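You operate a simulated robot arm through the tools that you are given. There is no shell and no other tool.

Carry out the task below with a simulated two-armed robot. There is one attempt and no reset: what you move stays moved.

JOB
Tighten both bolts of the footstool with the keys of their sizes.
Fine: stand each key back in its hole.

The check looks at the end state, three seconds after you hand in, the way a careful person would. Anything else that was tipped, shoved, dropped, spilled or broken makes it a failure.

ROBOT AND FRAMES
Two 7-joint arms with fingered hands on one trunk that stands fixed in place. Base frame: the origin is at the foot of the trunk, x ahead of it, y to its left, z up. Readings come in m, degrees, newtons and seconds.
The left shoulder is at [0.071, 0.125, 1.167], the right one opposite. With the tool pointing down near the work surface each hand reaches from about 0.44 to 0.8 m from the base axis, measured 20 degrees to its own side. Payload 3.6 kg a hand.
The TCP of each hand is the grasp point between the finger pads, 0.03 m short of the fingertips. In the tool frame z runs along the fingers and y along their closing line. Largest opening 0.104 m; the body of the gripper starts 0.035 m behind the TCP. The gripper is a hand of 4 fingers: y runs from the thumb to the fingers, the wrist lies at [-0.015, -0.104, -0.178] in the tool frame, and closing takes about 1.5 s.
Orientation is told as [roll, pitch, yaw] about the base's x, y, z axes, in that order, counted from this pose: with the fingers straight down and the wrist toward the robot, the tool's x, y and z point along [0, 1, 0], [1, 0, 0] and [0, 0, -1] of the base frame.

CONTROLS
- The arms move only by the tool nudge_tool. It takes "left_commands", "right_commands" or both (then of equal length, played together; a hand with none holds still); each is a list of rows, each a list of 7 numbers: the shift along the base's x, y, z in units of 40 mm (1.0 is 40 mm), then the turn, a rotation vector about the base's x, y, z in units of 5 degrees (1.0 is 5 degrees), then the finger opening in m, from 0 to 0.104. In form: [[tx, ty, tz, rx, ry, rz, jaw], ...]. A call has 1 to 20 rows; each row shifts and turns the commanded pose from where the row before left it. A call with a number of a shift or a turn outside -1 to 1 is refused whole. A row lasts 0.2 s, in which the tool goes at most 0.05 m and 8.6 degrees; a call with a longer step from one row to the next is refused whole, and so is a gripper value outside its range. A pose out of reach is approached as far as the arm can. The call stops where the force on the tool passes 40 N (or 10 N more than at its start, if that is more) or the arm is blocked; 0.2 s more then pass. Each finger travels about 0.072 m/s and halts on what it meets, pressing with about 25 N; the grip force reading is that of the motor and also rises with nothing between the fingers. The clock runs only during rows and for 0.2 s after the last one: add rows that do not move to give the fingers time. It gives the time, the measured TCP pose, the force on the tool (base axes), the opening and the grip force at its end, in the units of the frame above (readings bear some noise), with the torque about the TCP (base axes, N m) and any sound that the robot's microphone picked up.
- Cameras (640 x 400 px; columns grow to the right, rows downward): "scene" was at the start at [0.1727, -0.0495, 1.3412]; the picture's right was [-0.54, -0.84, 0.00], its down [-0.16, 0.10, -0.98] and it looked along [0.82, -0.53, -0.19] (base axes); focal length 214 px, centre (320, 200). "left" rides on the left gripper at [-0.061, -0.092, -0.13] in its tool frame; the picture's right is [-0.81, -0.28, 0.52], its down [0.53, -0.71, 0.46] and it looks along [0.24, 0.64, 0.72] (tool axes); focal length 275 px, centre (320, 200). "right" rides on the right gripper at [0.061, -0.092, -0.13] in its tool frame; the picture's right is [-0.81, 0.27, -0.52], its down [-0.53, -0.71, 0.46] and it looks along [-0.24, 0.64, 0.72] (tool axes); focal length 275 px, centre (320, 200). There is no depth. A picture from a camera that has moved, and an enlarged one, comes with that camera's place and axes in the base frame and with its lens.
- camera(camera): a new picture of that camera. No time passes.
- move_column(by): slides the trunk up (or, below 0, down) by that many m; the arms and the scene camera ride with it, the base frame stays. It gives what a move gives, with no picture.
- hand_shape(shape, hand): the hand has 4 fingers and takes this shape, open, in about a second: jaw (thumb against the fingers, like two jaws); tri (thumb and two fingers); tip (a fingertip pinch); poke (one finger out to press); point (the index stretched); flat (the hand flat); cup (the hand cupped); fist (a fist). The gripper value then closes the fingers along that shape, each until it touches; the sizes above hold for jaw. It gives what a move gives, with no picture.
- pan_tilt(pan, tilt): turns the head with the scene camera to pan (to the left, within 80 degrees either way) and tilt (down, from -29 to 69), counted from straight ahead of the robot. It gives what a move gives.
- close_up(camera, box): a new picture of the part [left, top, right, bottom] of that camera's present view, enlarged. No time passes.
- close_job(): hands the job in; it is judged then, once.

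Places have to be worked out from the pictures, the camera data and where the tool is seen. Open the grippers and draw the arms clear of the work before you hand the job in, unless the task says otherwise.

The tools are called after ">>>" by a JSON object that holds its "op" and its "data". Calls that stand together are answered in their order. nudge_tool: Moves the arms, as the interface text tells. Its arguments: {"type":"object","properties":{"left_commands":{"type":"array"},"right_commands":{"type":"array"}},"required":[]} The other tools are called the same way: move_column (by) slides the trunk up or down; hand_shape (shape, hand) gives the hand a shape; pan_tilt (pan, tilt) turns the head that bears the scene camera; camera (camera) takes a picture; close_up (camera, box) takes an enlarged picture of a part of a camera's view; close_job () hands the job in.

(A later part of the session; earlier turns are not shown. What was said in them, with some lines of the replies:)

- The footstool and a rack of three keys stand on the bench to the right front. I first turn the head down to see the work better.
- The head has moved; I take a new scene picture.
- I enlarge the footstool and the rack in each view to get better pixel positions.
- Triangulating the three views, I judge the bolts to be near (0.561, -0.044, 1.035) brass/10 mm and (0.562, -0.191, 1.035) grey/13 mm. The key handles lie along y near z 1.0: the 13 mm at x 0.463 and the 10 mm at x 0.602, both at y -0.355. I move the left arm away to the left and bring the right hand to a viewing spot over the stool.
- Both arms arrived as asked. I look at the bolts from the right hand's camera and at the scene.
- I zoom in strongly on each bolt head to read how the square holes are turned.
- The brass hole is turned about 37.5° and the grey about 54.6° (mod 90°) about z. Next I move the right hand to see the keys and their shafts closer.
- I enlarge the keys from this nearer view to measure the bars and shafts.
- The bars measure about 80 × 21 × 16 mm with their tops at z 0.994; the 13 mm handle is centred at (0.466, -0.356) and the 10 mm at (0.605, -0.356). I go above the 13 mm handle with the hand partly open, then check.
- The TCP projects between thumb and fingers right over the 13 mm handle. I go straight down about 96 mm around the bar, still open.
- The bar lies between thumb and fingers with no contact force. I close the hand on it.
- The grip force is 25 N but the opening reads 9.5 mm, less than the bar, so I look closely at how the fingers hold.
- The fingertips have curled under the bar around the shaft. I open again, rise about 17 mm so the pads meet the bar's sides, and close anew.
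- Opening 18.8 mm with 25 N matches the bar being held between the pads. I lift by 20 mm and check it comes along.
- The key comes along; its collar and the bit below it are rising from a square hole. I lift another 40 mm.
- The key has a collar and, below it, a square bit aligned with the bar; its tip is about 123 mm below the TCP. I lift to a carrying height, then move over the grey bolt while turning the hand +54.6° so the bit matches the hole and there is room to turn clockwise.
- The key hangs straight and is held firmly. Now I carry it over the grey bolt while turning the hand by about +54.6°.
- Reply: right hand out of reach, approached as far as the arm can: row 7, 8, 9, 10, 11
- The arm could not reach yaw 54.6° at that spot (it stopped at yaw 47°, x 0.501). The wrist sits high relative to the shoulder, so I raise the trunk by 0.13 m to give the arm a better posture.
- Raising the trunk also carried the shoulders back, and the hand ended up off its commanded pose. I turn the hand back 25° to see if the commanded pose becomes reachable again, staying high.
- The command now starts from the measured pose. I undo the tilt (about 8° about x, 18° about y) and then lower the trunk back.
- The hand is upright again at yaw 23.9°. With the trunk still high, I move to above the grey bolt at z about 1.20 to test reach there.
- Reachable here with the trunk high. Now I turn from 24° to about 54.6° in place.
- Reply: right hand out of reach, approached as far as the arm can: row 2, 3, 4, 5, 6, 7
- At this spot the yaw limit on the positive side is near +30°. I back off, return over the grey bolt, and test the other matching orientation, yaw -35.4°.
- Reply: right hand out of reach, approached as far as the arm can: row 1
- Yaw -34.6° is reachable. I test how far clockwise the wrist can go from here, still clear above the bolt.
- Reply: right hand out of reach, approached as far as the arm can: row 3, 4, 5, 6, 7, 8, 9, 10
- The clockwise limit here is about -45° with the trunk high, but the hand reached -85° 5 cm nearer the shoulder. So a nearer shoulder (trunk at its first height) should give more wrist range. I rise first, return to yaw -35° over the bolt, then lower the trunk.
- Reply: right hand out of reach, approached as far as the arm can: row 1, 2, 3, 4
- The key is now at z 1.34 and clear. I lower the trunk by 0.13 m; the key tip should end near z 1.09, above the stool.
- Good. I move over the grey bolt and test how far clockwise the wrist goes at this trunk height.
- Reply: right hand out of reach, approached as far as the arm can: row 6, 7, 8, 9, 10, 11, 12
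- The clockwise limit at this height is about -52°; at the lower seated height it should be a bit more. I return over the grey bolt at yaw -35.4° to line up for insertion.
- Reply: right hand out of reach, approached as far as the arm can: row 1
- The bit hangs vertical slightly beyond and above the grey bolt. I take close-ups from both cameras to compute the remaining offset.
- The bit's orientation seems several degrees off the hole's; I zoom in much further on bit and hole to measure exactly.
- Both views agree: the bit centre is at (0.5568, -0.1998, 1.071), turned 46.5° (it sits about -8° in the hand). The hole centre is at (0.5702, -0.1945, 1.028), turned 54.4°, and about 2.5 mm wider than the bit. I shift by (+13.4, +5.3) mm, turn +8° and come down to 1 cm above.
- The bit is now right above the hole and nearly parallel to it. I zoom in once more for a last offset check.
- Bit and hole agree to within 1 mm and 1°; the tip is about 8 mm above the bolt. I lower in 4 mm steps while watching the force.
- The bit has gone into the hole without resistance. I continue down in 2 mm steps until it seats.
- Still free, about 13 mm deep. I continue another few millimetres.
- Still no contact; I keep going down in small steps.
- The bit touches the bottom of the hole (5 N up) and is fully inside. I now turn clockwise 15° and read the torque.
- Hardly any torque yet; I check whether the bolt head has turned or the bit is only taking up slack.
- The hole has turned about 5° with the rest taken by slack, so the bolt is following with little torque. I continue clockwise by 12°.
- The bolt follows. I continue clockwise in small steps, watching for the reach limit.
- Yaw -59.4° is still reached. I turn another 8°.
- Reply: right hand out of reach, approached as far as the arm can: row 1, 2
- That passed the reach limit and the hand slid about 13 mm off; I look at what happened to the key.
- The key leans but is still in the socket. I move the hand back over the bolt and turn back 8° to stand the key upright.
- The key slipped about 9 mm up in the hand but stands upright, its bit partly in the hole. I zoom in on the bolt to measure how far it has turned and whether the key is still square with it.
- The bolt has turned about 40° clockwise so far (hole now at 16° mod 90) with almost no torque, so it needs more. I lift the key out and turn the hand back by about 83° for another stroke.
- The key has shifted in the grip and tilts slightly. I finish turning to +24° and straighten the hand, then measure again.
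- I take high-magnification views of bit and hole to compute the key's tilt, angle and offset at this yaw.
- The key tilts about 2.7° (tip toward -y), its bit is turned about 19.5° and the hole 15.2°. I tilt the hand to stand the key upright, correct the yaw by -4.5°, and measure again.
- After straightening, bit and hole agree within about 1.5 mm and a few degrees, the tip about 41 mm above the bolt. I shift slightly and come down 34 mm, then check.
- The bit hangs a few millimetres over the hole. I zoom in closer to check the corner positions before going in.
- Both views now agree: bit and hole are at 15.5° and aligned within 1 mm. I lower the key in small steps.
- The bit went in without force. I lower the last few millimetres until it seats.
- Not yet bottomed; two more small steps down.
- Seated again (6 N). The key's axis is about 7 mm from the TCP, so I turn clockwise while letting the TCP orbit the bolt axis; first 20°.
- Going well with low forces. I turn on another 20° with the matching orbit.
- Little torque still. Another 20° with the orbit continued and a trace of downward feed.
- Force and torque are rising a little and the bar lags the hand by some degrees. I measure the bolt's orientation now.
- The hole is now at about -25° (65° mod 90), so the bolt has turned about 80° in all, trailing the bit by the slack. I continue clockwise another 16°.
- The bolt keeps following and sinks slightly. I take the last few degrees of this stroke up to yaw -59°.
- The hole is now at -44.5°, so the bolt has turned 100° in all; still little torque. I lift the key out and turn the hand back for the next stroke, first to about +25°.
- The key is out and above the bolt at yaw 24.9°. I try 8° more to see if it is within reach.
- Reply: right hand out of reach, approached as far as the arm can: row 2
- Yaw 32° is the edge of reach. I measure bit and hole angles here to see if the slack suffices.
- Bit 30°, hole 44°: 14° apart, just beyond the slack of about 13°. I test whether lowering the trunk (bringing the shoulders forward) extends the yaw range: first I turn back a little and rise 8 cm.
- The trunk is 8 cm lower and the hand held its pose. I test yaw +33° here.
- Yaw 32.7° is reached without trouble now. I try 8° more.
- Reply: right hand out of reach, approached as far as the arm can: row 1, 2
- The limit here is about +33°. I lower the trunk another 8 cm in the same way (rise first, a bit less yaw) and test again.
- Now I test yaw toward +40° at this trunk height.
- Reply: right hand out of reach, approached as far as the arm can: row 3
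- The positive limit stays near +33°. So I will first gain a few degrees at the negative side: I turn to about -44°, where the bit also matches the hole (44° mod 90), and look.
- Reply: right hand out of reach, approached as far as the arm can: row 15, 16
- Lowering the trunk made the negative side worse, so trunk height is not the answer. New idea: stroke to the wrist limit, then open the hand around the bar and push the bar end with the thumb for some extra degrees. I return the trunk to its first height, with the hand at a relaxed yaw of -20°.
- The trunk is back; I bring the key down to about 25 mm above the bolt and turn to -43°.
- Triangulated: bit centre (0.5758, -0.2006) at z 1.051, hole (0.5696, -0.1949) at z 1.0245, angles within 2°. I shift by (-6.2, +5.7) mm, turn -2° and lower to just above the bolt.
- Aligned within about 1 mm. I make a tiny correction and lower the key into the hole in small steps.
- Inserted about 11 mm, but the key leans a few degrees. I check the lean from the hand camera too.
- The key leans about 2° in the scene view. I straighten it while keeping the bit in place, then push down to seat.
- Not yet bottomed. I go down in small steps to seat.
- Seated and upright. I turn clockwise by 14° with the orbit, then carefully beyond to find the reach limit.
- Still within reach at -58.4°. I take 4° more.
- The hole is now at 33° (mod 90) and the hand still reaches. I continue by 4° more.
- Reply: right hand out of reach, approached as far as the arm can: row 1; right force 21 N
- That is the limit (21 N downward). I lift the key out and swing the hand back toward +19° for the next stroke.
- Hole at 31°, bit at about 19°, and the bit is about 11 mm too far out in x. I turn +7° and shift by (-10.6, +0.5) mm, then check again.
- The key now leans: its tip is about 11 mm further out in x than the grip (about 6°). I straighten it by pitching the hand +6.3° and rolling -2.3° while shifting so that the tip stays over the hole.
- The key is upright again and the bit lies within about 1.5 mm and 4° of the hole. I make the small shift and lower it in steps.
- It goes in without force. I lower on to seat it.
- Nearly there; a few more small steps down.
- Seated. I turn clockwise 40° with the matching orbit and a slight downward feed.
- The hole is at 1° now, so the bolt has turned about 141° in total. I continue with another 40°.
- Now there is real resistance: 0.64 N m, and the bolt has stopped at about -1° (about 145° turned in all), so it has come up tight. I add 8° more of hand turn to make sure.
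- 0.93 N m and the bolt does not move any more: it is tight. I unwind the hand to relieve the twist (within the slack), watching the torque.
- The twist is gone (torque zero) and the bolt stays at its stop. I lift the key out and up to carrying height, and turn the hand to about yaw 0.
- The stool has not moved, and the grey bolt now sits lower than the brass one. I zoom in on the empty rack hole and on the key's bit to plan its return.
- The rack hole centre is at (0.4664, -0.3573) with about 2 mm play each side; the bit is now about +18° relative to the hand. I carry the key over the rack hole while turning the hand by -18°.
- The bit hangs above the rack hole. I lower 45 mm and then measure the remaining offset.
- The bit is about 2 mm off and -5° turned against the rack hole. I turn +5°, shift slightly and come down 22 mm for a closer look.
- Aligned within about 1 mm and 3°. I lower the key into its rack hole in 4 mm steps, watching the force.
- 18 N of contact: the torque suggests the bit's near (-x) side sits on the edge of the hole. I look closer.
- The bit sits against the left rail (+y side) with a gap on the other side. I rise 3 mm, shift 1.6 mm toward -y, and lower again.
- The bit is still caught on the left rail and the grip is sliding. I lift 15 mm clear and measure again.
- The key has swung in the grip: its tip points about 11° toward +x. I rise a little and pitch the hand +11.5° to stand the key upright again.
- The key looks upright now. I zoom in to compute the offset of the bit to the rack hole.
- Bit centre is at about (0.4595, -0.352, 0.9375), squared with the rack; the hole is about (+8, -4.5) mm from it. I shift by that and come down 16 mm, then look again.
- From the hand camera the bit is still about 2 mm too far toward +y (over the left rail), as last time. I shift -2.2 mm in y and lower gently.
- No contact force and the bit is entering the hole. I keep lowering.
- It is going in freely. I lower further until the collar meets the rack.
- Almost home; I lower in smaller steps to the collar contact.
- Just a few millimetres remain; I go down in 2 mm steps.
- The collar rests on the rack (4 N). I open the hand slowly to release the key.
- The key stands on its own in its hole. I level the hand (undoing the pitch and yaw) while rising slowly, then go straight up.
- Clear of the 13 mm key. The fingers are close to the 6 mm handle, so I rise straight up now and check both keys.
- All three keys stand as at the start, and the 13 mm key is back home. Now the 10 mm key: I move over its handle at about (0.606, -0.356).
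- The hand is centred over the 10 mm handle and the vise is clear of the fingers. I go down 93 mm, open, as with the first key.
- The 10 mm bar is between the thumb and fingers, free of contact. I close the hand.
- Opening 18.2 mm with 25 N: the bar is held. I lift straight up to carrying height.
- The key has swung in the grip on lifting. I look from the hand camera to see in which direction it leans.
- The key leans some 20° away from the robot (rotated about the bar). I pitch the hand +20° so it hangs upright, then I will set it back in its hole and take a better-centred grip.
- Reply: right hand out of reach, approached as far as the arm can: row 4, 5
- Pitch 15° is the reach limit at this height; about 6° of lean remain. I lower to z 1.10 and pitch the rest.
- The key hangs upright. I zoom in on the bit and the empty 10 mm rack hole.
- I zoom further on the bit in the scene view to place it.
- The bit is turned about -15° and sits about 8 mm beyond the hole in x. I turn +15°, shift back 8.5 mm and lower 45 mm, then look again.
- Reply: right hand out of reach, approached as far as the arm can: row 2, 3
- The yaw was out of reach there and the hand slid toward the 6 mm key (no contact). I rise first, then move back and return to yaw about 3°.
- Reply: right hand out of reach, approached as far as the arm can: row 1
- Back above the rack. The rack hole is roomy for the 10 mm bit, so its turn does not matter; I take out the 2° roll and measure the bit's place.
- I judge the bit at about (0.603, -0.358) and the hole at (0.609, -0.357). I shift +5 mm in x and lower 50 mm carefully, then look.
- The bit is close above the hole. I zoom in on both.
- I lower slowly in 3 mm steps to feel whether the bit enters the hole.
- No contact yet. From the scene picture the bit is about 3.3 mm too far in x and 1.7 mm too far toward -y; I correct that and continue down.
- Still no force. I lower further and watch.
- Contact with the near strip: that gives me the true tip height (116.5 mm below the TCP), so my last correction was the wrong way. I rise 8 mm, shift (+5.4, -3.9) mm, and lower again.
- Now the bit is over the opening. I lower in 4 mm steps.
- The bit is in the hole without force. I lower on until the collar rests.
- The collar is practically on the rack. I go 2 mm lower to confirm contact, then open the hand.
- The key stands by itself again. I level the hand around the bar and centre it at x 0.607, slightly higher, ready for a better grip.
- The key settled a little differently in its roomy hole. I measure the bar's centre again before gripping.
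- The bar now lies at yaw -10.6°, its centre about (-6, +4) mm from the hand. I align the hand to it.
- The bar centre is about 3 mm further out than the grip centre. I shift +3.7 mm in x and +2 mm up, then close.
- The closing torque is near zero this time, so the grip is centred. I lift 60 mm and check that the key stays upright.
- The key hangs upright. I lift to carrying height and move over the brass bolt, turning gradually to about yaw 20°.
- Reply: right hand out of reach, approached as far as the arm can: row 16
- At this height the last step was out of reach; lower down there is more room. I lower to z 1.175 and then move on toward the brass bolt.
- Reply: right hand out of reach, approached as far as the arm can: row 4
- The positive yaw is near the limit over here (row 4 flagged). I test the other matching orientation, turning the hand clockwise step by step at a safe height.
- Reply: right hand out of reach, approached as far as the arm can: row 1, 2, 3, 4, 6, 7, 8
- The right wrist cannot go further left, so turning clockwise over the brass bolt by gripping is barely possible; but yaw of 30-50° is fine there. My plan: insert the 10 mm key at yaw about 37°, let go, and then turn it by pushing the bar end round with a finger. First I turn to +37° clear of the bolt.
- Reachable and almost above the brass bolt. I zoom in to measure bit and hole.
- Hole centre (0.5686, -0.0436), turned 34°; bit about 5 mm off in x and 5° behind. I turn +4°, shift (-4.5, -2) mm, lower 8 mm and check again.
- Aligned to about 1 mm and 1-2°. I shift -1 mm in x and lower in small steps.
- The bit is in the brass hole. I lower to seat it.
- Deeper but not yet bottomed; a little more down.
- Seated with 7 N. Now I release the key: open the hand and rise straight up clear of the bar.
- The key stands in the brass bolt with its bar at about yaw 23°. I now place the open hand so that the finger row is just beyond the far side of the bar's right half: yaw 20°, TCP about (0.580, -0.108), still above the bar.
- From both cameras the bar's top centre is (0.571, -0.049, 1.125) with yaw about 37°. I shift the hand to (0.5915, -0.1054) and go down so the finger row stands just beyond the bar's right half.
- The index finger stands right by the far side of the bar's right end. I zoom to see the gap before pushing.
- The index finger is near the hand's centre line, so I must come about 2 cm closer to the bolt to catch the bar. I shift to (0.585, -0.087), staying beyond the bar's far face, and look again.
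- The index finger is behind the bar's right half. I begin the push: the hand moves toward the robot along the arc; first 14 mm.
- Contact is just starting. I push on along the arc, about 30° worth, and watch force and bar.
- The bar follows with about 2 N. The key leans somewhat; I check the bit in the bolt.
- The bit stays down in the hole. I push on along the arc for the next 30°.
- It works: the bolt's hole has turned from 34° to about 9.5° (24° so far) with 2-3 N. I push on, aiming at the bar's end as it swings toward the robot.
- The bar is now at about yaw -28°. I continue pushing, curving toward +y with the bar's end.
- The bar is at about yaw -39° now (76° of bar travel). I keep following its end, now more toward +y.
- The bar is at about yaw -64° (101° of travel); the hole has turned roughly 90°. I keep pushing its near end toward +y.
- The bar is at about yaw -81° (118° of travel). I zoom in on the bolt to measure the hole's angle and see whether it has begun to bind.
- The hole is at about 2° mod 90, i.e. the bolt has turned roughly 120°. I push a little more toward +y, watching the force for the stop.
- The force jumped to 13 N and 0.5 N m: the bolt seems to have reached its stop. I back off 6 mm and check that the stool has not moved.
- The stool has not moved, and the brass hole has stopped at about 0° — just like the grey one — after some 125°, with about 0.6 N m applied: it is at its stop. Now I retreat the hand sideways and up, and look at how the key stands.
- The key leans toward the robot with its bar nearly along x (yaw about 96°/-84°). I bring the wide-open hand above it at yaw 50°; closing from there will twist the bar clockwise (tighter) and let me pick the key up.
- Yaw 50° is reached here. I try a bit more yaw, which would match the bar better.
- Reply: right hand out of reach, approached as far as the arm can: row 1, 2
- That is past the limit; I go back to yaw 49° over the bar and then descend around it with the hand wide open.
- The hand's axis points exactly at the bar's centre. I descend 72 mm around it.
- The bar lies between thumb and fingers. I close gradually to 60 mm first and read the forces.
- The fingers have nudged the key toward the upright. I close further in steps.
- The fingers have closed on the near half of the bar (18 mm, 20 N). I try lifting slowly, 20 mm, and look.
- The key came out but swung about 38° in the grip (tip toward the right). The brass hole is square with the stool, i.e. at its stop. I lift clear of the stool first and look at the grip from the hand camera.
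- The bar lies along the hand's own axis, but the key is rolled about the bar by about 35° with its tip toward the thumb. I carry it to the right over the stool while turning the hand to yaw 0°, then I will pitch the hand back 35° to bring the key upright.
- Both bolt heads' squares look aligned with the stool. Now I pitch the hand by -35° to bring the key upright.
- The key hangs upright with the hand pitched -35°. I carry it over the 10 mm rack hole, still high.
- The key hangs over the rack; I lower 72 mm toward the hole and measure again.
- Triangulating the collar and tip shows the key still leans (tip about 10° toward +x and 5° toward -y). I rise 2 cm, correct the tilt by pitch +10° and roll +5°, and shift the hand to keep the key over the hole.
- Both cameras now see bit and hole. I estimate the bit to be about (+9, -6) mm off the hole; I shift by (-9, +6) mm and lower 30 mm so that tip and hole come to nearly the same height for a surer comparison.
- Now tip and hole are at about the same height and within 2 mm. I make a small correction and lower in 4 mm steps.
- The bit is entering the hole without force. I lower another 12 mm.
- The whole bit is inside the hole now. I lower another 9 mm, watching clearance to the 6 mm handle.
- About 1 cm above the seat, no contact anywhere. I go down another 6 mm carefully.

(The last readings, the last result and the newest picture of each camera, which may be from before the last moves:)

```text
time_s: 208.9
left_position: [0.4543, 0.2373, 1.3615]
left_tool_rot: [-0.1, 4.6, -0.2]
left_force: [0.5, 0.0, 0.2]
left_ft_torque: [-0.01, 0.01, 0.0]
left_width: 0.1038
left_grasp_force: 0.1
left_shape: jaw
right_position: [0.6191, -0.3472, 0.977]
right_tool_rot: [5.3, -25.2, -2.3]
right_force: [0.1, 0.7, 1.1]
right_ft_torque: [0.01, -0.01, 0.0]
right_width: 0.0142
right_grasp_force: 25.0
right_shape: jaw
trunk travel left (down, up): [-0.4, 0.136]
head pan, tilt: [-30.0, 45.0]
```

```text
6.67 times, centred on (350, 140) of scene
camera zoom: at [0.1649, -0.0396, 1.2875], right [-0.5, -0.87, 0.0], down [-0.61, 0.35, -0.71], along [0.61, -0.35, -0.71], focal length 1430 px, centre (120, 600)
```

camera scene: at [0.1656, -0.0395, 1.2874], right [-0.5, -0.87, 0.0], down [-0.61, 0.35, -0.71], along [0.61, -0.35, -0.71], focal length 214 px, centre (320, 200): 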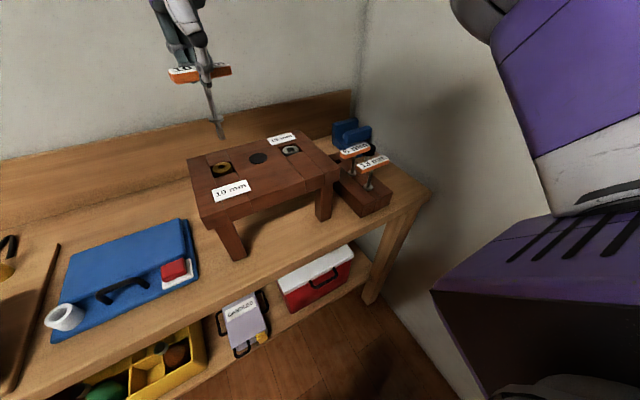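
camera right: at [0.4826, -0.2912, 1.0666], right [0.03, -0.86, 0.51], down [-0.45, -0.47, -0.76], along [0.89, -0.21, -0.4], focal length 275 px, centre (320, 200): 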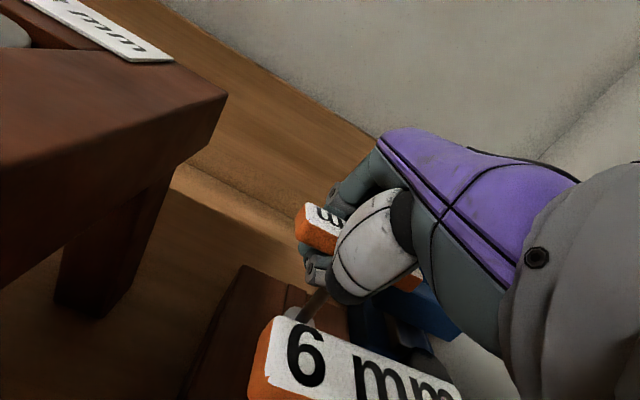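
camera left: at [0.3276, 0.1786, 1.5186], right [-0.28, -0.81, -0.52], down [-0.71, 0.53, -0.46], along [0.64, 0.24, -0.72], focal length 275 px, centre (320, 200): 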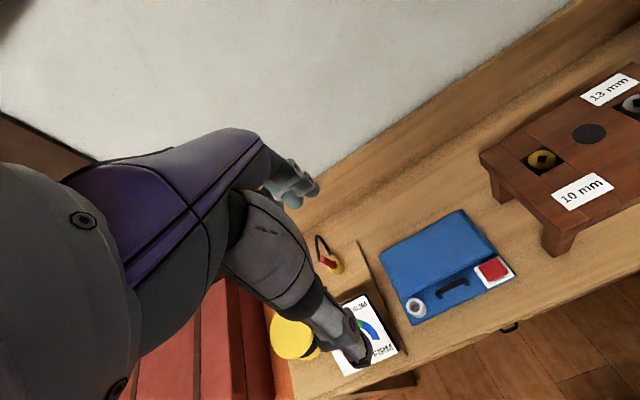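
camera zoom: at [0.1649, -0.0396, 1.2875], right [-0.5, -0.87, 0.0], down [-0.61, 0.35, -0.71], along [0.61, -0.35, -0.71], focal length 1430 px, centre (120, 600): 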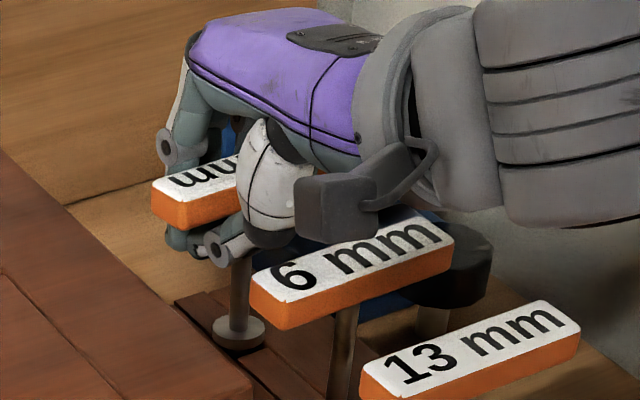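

Practically seated (about 3 mm to go). I open the hand slowly to let the key settle.

>>> {"op": "nudge_tool", "data": {"right_commands": [[0, 0, 0, 0, 0, 0, 0.02], [0, 0, 0, 0, 0, 0, 0.03], [0, 0, 0, 0, 0, 0, 0.04], [0, 0, 0, 0, 0, 0, 0.05], [0, 0, 0, 0, 0, 0, 0.05], [0, 0, 0, 0, 0, 0, 0.05]]}}

>>> {"op": "close_up", "data": {"camera": "scene", "box": [325, 110, 375, 170]}}

>>> {"op": "camera", "data": {"camera": "right"}}

```text
time_s: 210.3
left_position: [0.4547, 0.238, 1.3622]
left_tool_rot: [-0.2, 4.6, -0.1]
left_force: [0.9, -0.1, 0.3]
left_ft_torque: [-0.01, -0.01, -0.03]
left_width: 0.1037
left_grasp_force: 0.1
left_shape: jaw
right_position: [0.6198, -0.3468, 0.9779]
right_tool_rot: [5.3, -25.0, -2.3]
right_force: [0.5, 0.3, -0.2]
right_ft_torque: [0.0, 0.02, 0.01]
right_width: 0.0494
right_grasp_force: 0.0
right_shape: jaw
trunk travel left (down, up): [-0.4, 0.136]
head pan, tilt: [-30.0, 45.0]
```

```text
6.67 times, centred on (350, 140) of scene
camera zoom: at [0.1649, -0.0396, 1.2874], right [-0.5, -0.87, 0.0], down [-0.61, 0.35, -0.71], along [0.61, -0.35, -0.71], focal length 1430 px, centre (120, 600)
```

zoom: 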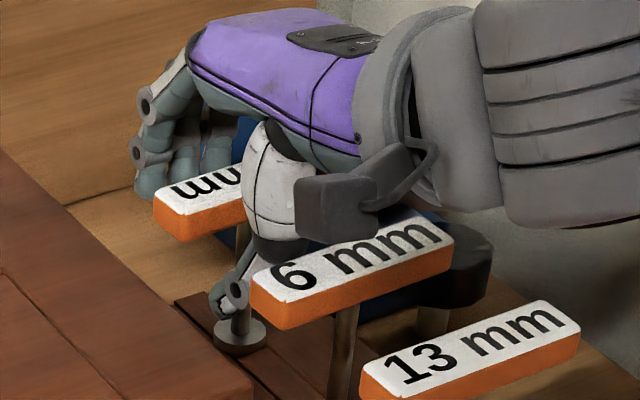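

```text
taken
camera right: at [0.4827, -0.2912, 1.0609], right [0.03, -0.86, 0.51], down [-0.45, -0.47, -0.76], along [0.89, -0.21, -0.4], focal length 275 px, centre (320, 200)
```

right: 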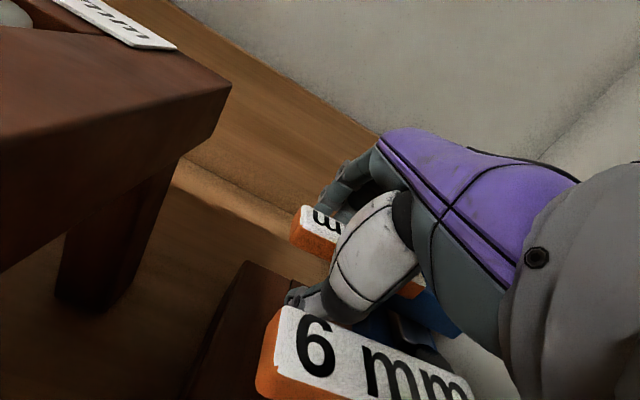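

The key's collar sits on the rack and the hand is open. I retreat along the hand's own axis (up and back) in small steps.

>>> {"op": "nudge_tool", "data": {"right_commands": [[-0.08, -0.014, 0.17, 0, 0, 0, 0.05], [-0.08, -0.014, 0.17, 0, 0, 0, 0.05], [0, 0, 0, 0, 0, 0, 0.05]]}}

>>> {"op": "close_up", "data": {"camera": "scene", "box": [325, 110, 375, 170]}}

>>> {"op": "camera", "data": {"camera": "right"}}

```text
time_s: 211.1
left_position: [0.4542, 0.2387, 1.3622]
left_tool_rot: [-0.2, 4.5, -0.2]
left_force: [-0.1, 0.1, 0.4]
left_ft_torque: [-0.02, -0.03, -0.01]
left_width: 0.1035
left_grasp_force: 0.1
left_shape: jaw
right_position: [0.6136, -0.3482, 0.9911]
right_tool_rot: [5.4, -25.0, -2.3]
right_force: [-0.3, 0.5, 0.0]
right_ft_torque: [0.01, 0.01, 0.0]
right_width: 0.0495
right_grasp_force: 0.1
right_shape: jaw
trunk travel left (down, up): [-0.4, 0.136]
head pan, tilt: [-30.0, 45.0]
```

```text
6.67 times, centred on (350, 140) of scene
camera zoom: at [0.165, -0.0396, 1.2874], right [-0.5, -0.87, 0.0], down [-0.61, 0.35, -0.71], along [0.61, -0.35, -0.71], focal length 1430 px, centre (120, 600)
```

zoom: 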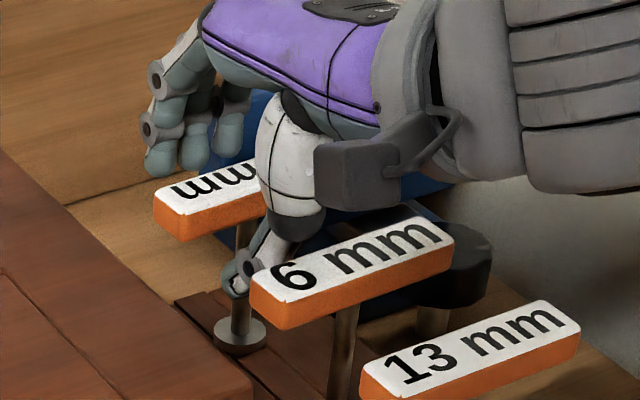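

```text
taken
camera right: at [0.4764, -0.2924, 1.0743], right [0.03, -0.86, 0.51], down [-0.45, -0.47, -0.76], along [0.89, -0.21, -0.4], focal length 275 px, centre (320, 200)
```

right: 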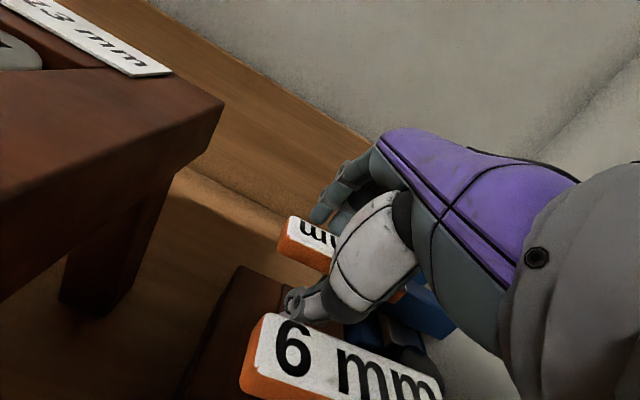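

No contact so far. I continue the retreat, a little steeper to stay clear of the 6 mm handle.

>>> {"op": "nudge_tool", "data": {"right_commands": [[-0.11, -0.016, 0.28, 0, 0, 0, 0.05], [-0.11, -0.016, 0.28, 0, 0, 0, 0.05], [-0.11, -0.016, 0.28, 0, 0, 0, 0.05], [-0.1, -0.016, 0.28, 0, 0, 0, 0.05], [0, 0, 0, 0, 0, 0, 0.05]]}}

>>> {"op": "close_up", "data": {"camera": "scene", "box": [320, 90, 400, 190]}}

```text
time_s: 212.3
left_position: [0.4532, 0.2371, 1.3617]
left_tool_rot: [-0.2, 4.6, -0.2]
left_force: [0.0, -0.6, 1.1]
left_ft_torque: [0.01, 0.0, 0.01]
left_width: 0.1035
left_grasp_force: 0.0
left_shape: jaw
right_position: [0.5964, -0.3505, 1.036]
right_tool_rot: [5.4, -25.0, -2.2]
right_force: [0.9, -0.7, 0.5]
right_ft_torque: [0.01, -0.01, 0.0]
right_width: 0.0496
right_grasp_force: 0.1
right_shape: jaw
trunk travel left (down, up): [-0.4, 0.136]
head pan, tilt: [-30.0, 45.0]
```

```text
4.00 times, centred on (360, 140) of scene
camera zoom: at [0.1651, -0.0397, 1.2874], right [-0.5, -0.87, 0.0], down [-0.61, 0.35, -0.71], along [0.61, -0.35, -0.71], focal length 858 px, centre (160, 440)
```

zoom: 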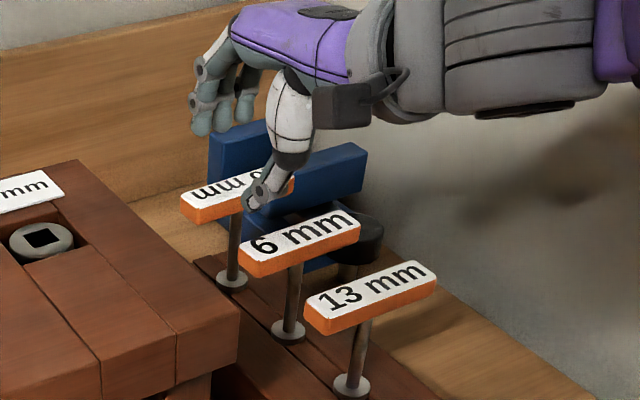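

Clear of the handles. I rise another 100 mm and look at the three keys.

>>> {"op": "nudge_tool", "data": {"right_commands": [[-0.05, 0, 0.6, 0, 0, 0, 0.06], [0, 0, 0.7, 0, 0, 0, 0.08], [0, 0, 0.8, 0, 0, 0, 0.1], [0, 0, 0.6, 0, 0, 0, 0.104], [0, 0, 0, 0, 0, 0, 0.104]]}}

>>> {"op": "close_up", "data": {"camera": "scene", "box": [320, 120, 400, 200]}}

>>> {"op": "close_up", "data": {"camera": "scene", "box": [200, 130, 310, 190]}}

>>> {"op": "camera", "data": {"camera": "scene"}}

```text
time_s: 213.5
left_position: [0.4538, 0.2374, 1.3607]
left_tool_rot: [-0.2, 4.6, -0.2]
left_force: [-0.6, 0.5, 0.9]
left_ft_torque: [0.03, 0.01, 0.0]
left_width: 0.1038
left_grasp_force: 0.1
left_shape: jaw
right_position: [0.5946, -0.3517, 1.142]
right_tool_rot: [5.4, -25.0, -2.2]
right_force: [-0.4, 0.5, 0.7]
right_ft_torque: [0.01, 0.01, 0.02]
right_width: 0.1036
right_grasp_force: 0.1
right_shape: jaw
trunk travel left (down, up): [-0.4, 0.136]
head pan, tilt: [-30.0, 45.0]
```

```text
5.00 times, centred on (360, 160) of scene
camera zoom: at [0.1651, -0.0399, 1.2874], right [-0.5, -0.87, 0.0], down [-0.61, 0.35, -0.71], along [0.61, -0.35, -0.71], focal length 1072 px, centre (120, 400)
```

zoom: 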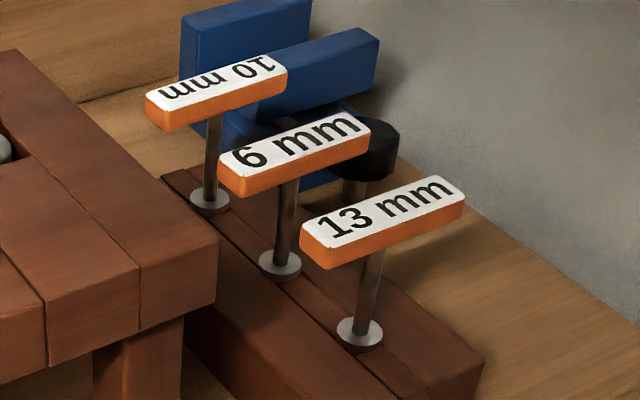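

```text
5.82 times, centred on (255, 160) of scene
camera zoom: at [0.1651, -0.0399, 1.2874], right [-0.5, -0.87, 0.0], down [-0.61, 0.35, -0.71], along [0.61, -0.35, -0.71], focal length 1248 px, centre (698, 433)
```

zoom: 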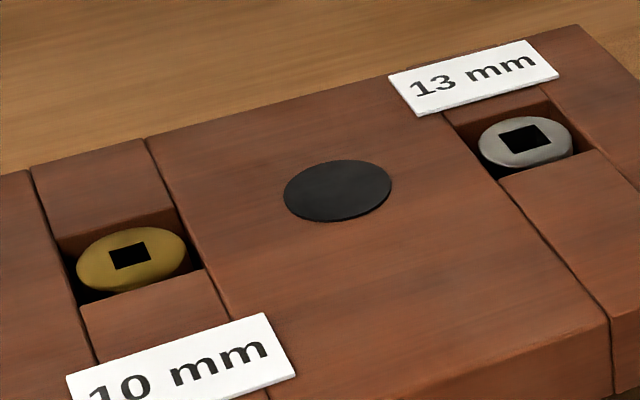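

```text
taken
camera scene: at [0.1651, -0.0399, 1.2874], right [-0.5, -0.87, 0.0], down [-0.61, 0.35, -0.71], along [0.61, -0.35, -0.71], focal length 214 px, centre (320, 200)
```

scene: 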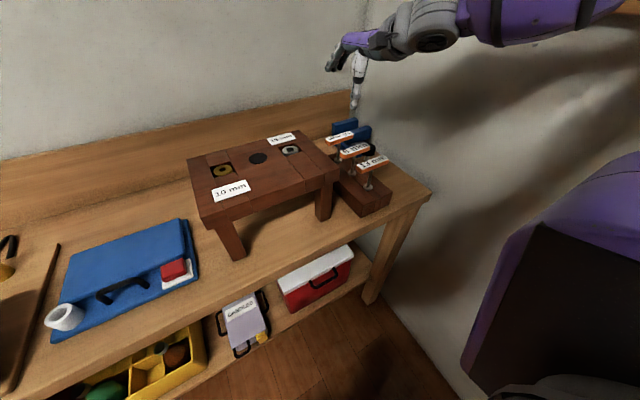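

All three keys stand in their holes, the stool and everything else are unmoved. I zoom in to verify both bolt heads' final angles.

>>> {"op": "close_up", "data": {"camera": "scene", "box": [212, 160, 236, 182]}}

>>> {"op": "close_up", "data": {"camera": "scene", "box": [280, 140, 304, 162]}}

>>> {"op": "camera", "data": {"camera": "right"}}

```text
16.00 times, centred on (224, 171) of scene
camera zoom: at [0.1651, -0.0399, 1.2874], right [-0.5, -0.87, 0.0], down [-0.61, 0.35, -0.71], along [0.61, -0.35, -0.71], focal length 3432 px, centre (1856, 664)
```

zoom: 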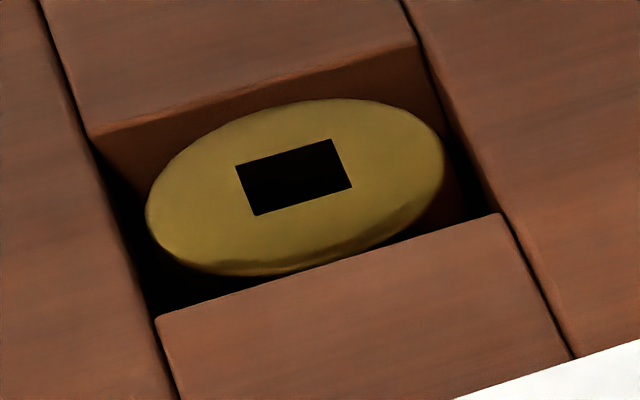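

```text
16.00 times, centred on (292, 151) of scene
camera zoom: at [0.1651, -0.0399, 1.2874], right [-0.5, -0.87, 0.0], down [-0.61, 0.35, -0.71], along [0.61, -0.35, -0.71], focal length 3432 px, centre (768, 984)
```

zoom: 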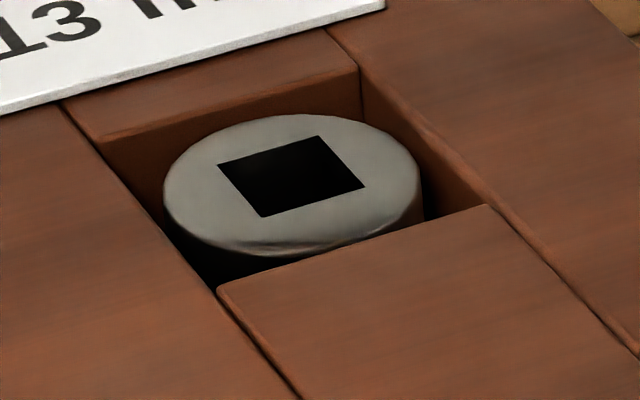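

```text
taken
camera right: at [0.4565, -0.2953, 1.226], right [0.03, -0.86, 0.51], down [-0.45, -0.47, -0.76], along [0.89, -0.21, -0.4], focal length 275 px, centre (320, 200)
```

right: 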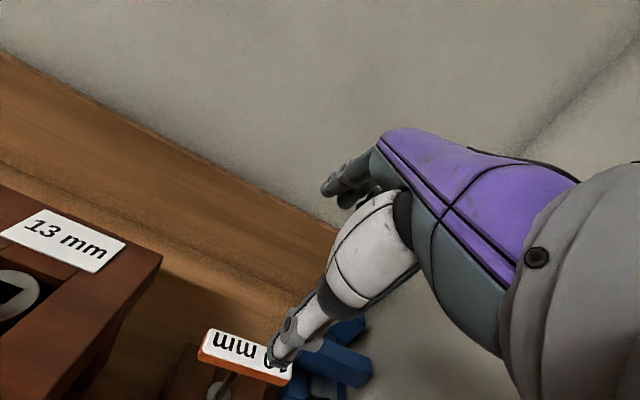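

Both square holes are parallel to the stool's edges, i.e. both bolts are at the same tight end position. Now I draw both arms clear: the right one up and back, the left one back as well, hands open.

>>> {"op": "nudge_tool", "data": {"left_commands": [[-0.3, 0.1, 0.1, 0, 0, 0, 0.104], [-0.3, 0.1, 0.1, 0, 0, 0, 0.104], [-0.3, 0.1, 0.1, 0, 0, 0, 0.104], [-0.3, 0.1, 0, 0, 0, 0, 0.104], [-0.3, 0.1, 0, 0, 0, 0, 0.104], [-0.3, 0, 0, 0, 0, 0, 0.104], [-0.3, 0, 0, 0, 0, 0, 0.104], [0, 0, 0, 0, 0, 0, 0.104], [0, 0, 0, 0, 0, 0, 0.104], [0, 0, 0, 0, 0, 0, 0.104], [0, 0, 0, 0, 0, 0, 0.104], [0, 0, 0, 0, 0, 0, 0.104]], "right_commands": [[-0.1, 0, 0.8, 0, 0, 0, 0.104], [-0.3, 0, 0.8, -0.19, 0.9, 0.05, 0.104], [-0.5, 0, 0.7, -0.19, 0.9, 0.05, 0.104], [-0.6, 0, 0.6, -0.19, 0.9, 0.05, 0.104], [-0.6, 0, 0.5, -0.19, 0.9, 0.05, 0.104], [-0.7, 0, 0.4, -0.19, 0.9, 0.05, 0.104], [-0.8, 0, 0.2, 0, 0.4, 0, 0.104], [-0.8, 0, 0, 0, 0, 0, 0.104], [-0.8, 0, 0, 0, 0, 0, 0.104], [-0.8, 0, 0, 0, 0, 0, 0.104], [-0.7, 0, 0, 0, 0, 0, 0.104], [0, 0, 0, 0, 0, 0, 0.104]]}}

>>> {"op": "camera", "data": {"camera": "scene"}}

>>> {"op": "close_up", "data": {"camera": "scene", "box": [180, 100, 440, 270]}}

```text
time_s: 216.1
left_position: [0.3894, 0.2723, 1.3543]
left_tool_rot: [-1.0, 4.8, -0.3]
left_force: [-0.4, -0.5, -0.1]
left_ft_torque: [-0.03, 0.0, -0.02]
left_width: 0.1037
left_grasp_force: 0.0
left_shape: jaw
left hand out of reach, approached as far as the arm can: row 5, 6, 7
right_position: [0.3332, -0.3352, 1.3063]
right_tool_rot: [-0.7, -0.2, 0.1]
right_force: [1.0, -0.3, -0.3]
right_ft_torque: [0.01, 0.01, -0.01]
right_width: 0.1035
right_grasp_force: 0.2
right_shape: jaw
trunk travel left (down, up): [-0.4, 0.136]
head pan, tilt: [-30.0, 45.0]
```

```text
taken
camera scene: at [0.172, -0.0243, 1.2869], right [-0.5, -0.87, 0.01], down [-0.62, 0.34, -0.71], along [0.61, -0.36, -0.71], focal length 214 px, centre (320, 200)
```

scene: 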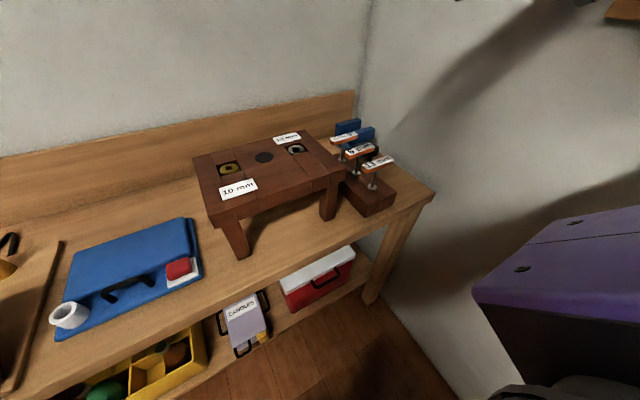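

```text
2.35 times, centred on (310, 185) of scene
camera zoom: at [0.172, -0.0243, 1.2869], right [-0.5, -0.87, 0.01], down [-0.62, 0.34, -0.71], along [0.61, -0.36, -0.71], focal length 505 px, centre (344, 235)
```

zoom: 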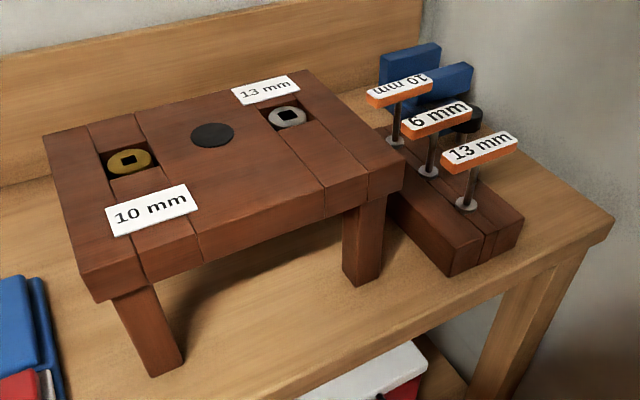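

The scene looks right. The head has swayed a little; I let everything settle and check that nothing is touching.

>>> {"op": "nudge_tool", "data": {"left_commands": [[0.3, 0, 0, 0, 0, 0, 0.104], [0.3, 0, 0, 0, 0, 0, 0.104], [0, 0, 0, 0, 0, 0, 0.104], [0, 0, 0, 0, 0, 0, 0.104]], "right_commands": [[0, 0, 0, 0, 0, 0, 0.104], [0, 0, 0, 0, 0, 0, 0.104], [0, 0, 0, 0, 0, 0, 0.104], [0, 0, 0, 0, 0, 0, 0.104]]}}

>>> {"op": "camera", "data": {"camera": "scene"}}

>>> {"op": "camera", "data": {"camera": "left"}}

>>> {"op": "camera", "data": {"camera": "right"}}

```text
time_s: 217.1
left_position: [0.4125, 0.2708, 1.3543]
left_tool_rot: [-0.9, 4.8, -0.3]
left_force: [0.6, -1.0, -0.5]
left_ft_torque: [-0.01, 0.01, -0.02]
left_width: 0.1035
left_grasp_force: 0.0
left_shape: jaw
right_position: [0.3337, -0.3356, 1.3065]
right_tool_rot: [-0.7, -0.3, 0.3]
right_force: [0.1, 0.8, -0.4]
right_ft_torque: [0.01, 0.01, 0.02]
right_width: 0.1039
right_grasp_force: 0.1
right_shape: jaw
trunk travel left (down, up): [-0.4, 0.136]
head pan, tilt: [-30.0, 45.0]
```

```text
taken
camera scene: at [0.1716, -0.0242, 1.2869], right [-0.5, -0.87, 0.01], down [-0.62, 0.34, -0.71], along [0.61, -0.36, -0.71], focal length 214 px, centre (320, 200)
```

scene: 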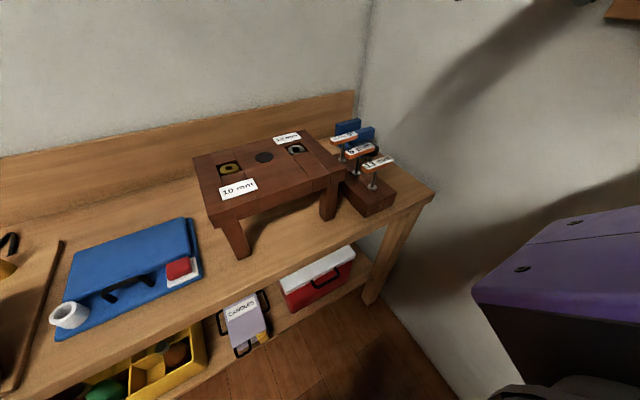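

```text
taken
camera left: at [0.3332, 0.2136, 1.4925], right [-0.32, -0.82, -0.48], down [-0.75, 0.53, -0.4], along [0.58, 0.23, -0.78], focal length 275 px, centre (320, 200)
```

left: 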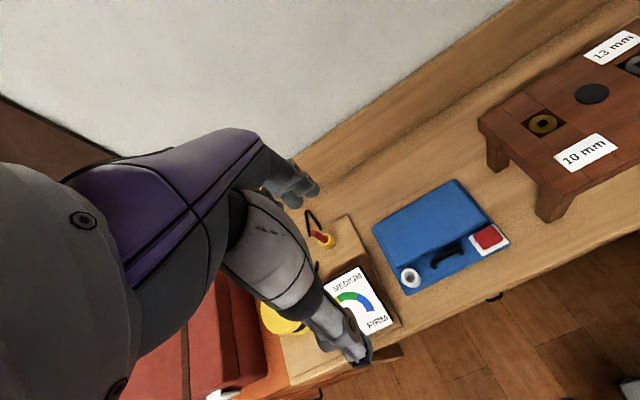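

```text
taken
camera right: at [0.2419, -0.2708, 1.4354], right [0.28, -0.8, 0.53], down [-0.71, -0.54, -0.45], along [0.65, -0.25, -0.72], focal length 275 px, centre (320, 200)
```

right: 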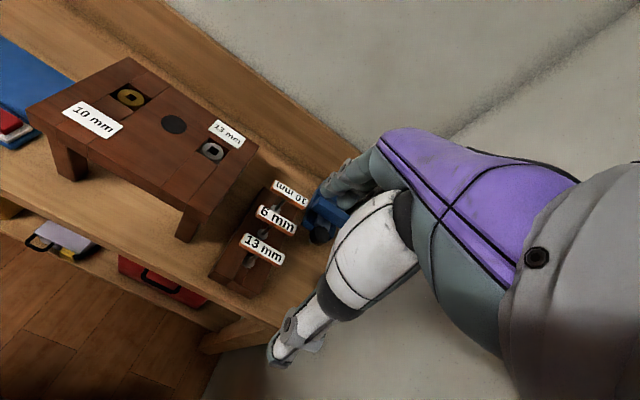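

The body still leans about 1.5 cm to the left, probably the right elbow rests against the wall side. I move the right hand forward and left a little to free it.

>>> {"op": "nudge_tool", "data": {"right_commands": [[0.5, 0.3, 0.2, 0, 0, 0, 0.104], [0.5, 0.3, 0.2, 0, 0, 0, 0.104], [0.5, 0.3, 0.2, 0, 0, 0, 0.104], [0, 0, 0, 0, 0, 0, 0.104], [0, 0, 0, 0, 0, 0, 0.104]]}}

>>> {"op": "camera", "data": {"camera": "scene"}}

```text
time_s: 218.3
left_position: [0.4068, 0.2561, 1.3596]
left_tool_rot: [-0.3, 4.7, -0.2]
left_force: [0.2, 0.3, 0.4]
left_ft_torque: [-0.01, 0.01, -0.04]
left_width: 0.1037
left_grasp_force: 0.0
left_shape: jaw
right_position: [0.387, -0.3141, 1.3288]
right_tool_rot: [0.0, -0.7, 0.4]
right_force: [0.1, 0.0, 0.5]
right_ft_torque: [-0.01, 0.02, 0.04]
right_width: 0.1037
right_grasp_force: 0.1
right_shape: jaw
trunk travel left (down, up): [-0.4, 0.136]
head pan, tilt: [-30.0, 45.0]
```

```text
taken
camera scene: at [0.1653, -0.0387, 1.2874], right [-0.5, -0.87, 0.0], down [-0.61, 0.35, -0.71], along [0.61, -0.35, -0.71], focal length 214 px, centre (320, 200)
```

scene: 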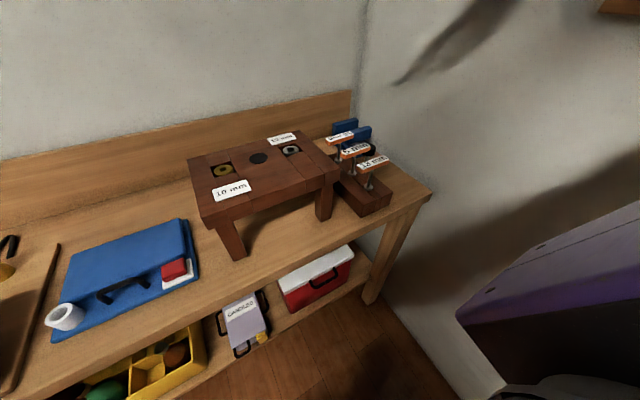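

The body is upright again. I turn the head to the right to make sure the wall shelf there was not disturbed.

>>> {"op": "pan_tilt", "data": {"pan": -33, "tilt": 11}}

>>> {"op": "camera", "data": {"camera": "scene"}}

```text
time_s: 219.3
left_position: [0.4051, 0.2556, 1.3601]
left_tool_rot: [-0.2, 4.5, -0.2]
left_force: [0.1, 0.1, -0.5]
left_ft_torque: [0.0, -0.01, -0.02]
left_width: 0.1035
left_grasp_force: 0.0
left_shape: jaw
right_position: [0.3863, -0.316, 1.3284]
right_tool_rot: [0.0, -0.5, 0.1]
right_force: [-0.4, 0.9, -0.5]
right_ft_torque: [0.01, -0.02, -0.01]
right_width: 0.1039
right_grasp_force: 0.1
right_shape: jaw
trunk travel left (down, up): [-0.4, 0.136]
head pan, tilt: [-33.0, 11.0]
```

```text
taken
camera scene: at [0.1727, -0.0497, 1.3407], right [-0.54, -0.84, 0.0], down [-0.16, 0.1, -0.98], along [0.82, -0.53, -0.19], focal length 214 px, centre (320, 200)
```

scene: 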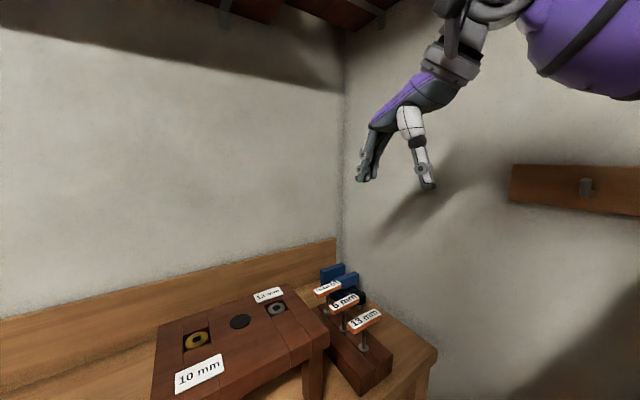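

The peg board on the wall looks just as at the start, the arms are clear, the hands are open, and both bolts and all keys are in place. I hand the job in.

>>> {"op": "close_job", "data": {}}

```text
The job is handed in.
```

I handed in the job with both footstool bolts tightened and both keys back in their holes; the handover gave no verdict. One thing I could not confirm is whether the check wants a set torque.

| Bolt | Key | Turn clockwise | Torque at the stop |
|---|---|---|---|
| Grey | 13 mm | about 145° | about 0.9 N m, measured |
| Brass | 10 mm | about 125° | about 0.6 N m, estimated from the push force |

- **End position:** Both bolts stopped with their square holes in line with the stool's edges. The grey one did not move any further under load.
- **Brass bolt:** The right arm could not reach far enough left to turn this key by gripping it. I seated the key, let go and pushed its handle round with a finger instead.
- **10 mm key:** It stands in its hole, but its handle is turned half round, so the label reads upside down from the robot's side.
- **Rack holes:** Both keys touched the edge of their hole on the way back in, at up to 18 N, before I realigned them. In the later pictures the rack and the 6 mm key look the same as at the start.
- **Arms:** While I was drawing back, the robot's body leaned about 1.5 cm, probably because the right elbow touched the wall side. It came upright once I moved the arm. The peg board on that wall looks the same as at the start.

The stool did not move, and I saw nothing else tipped or shoved. The grippers are open and the arms are clear of the work.
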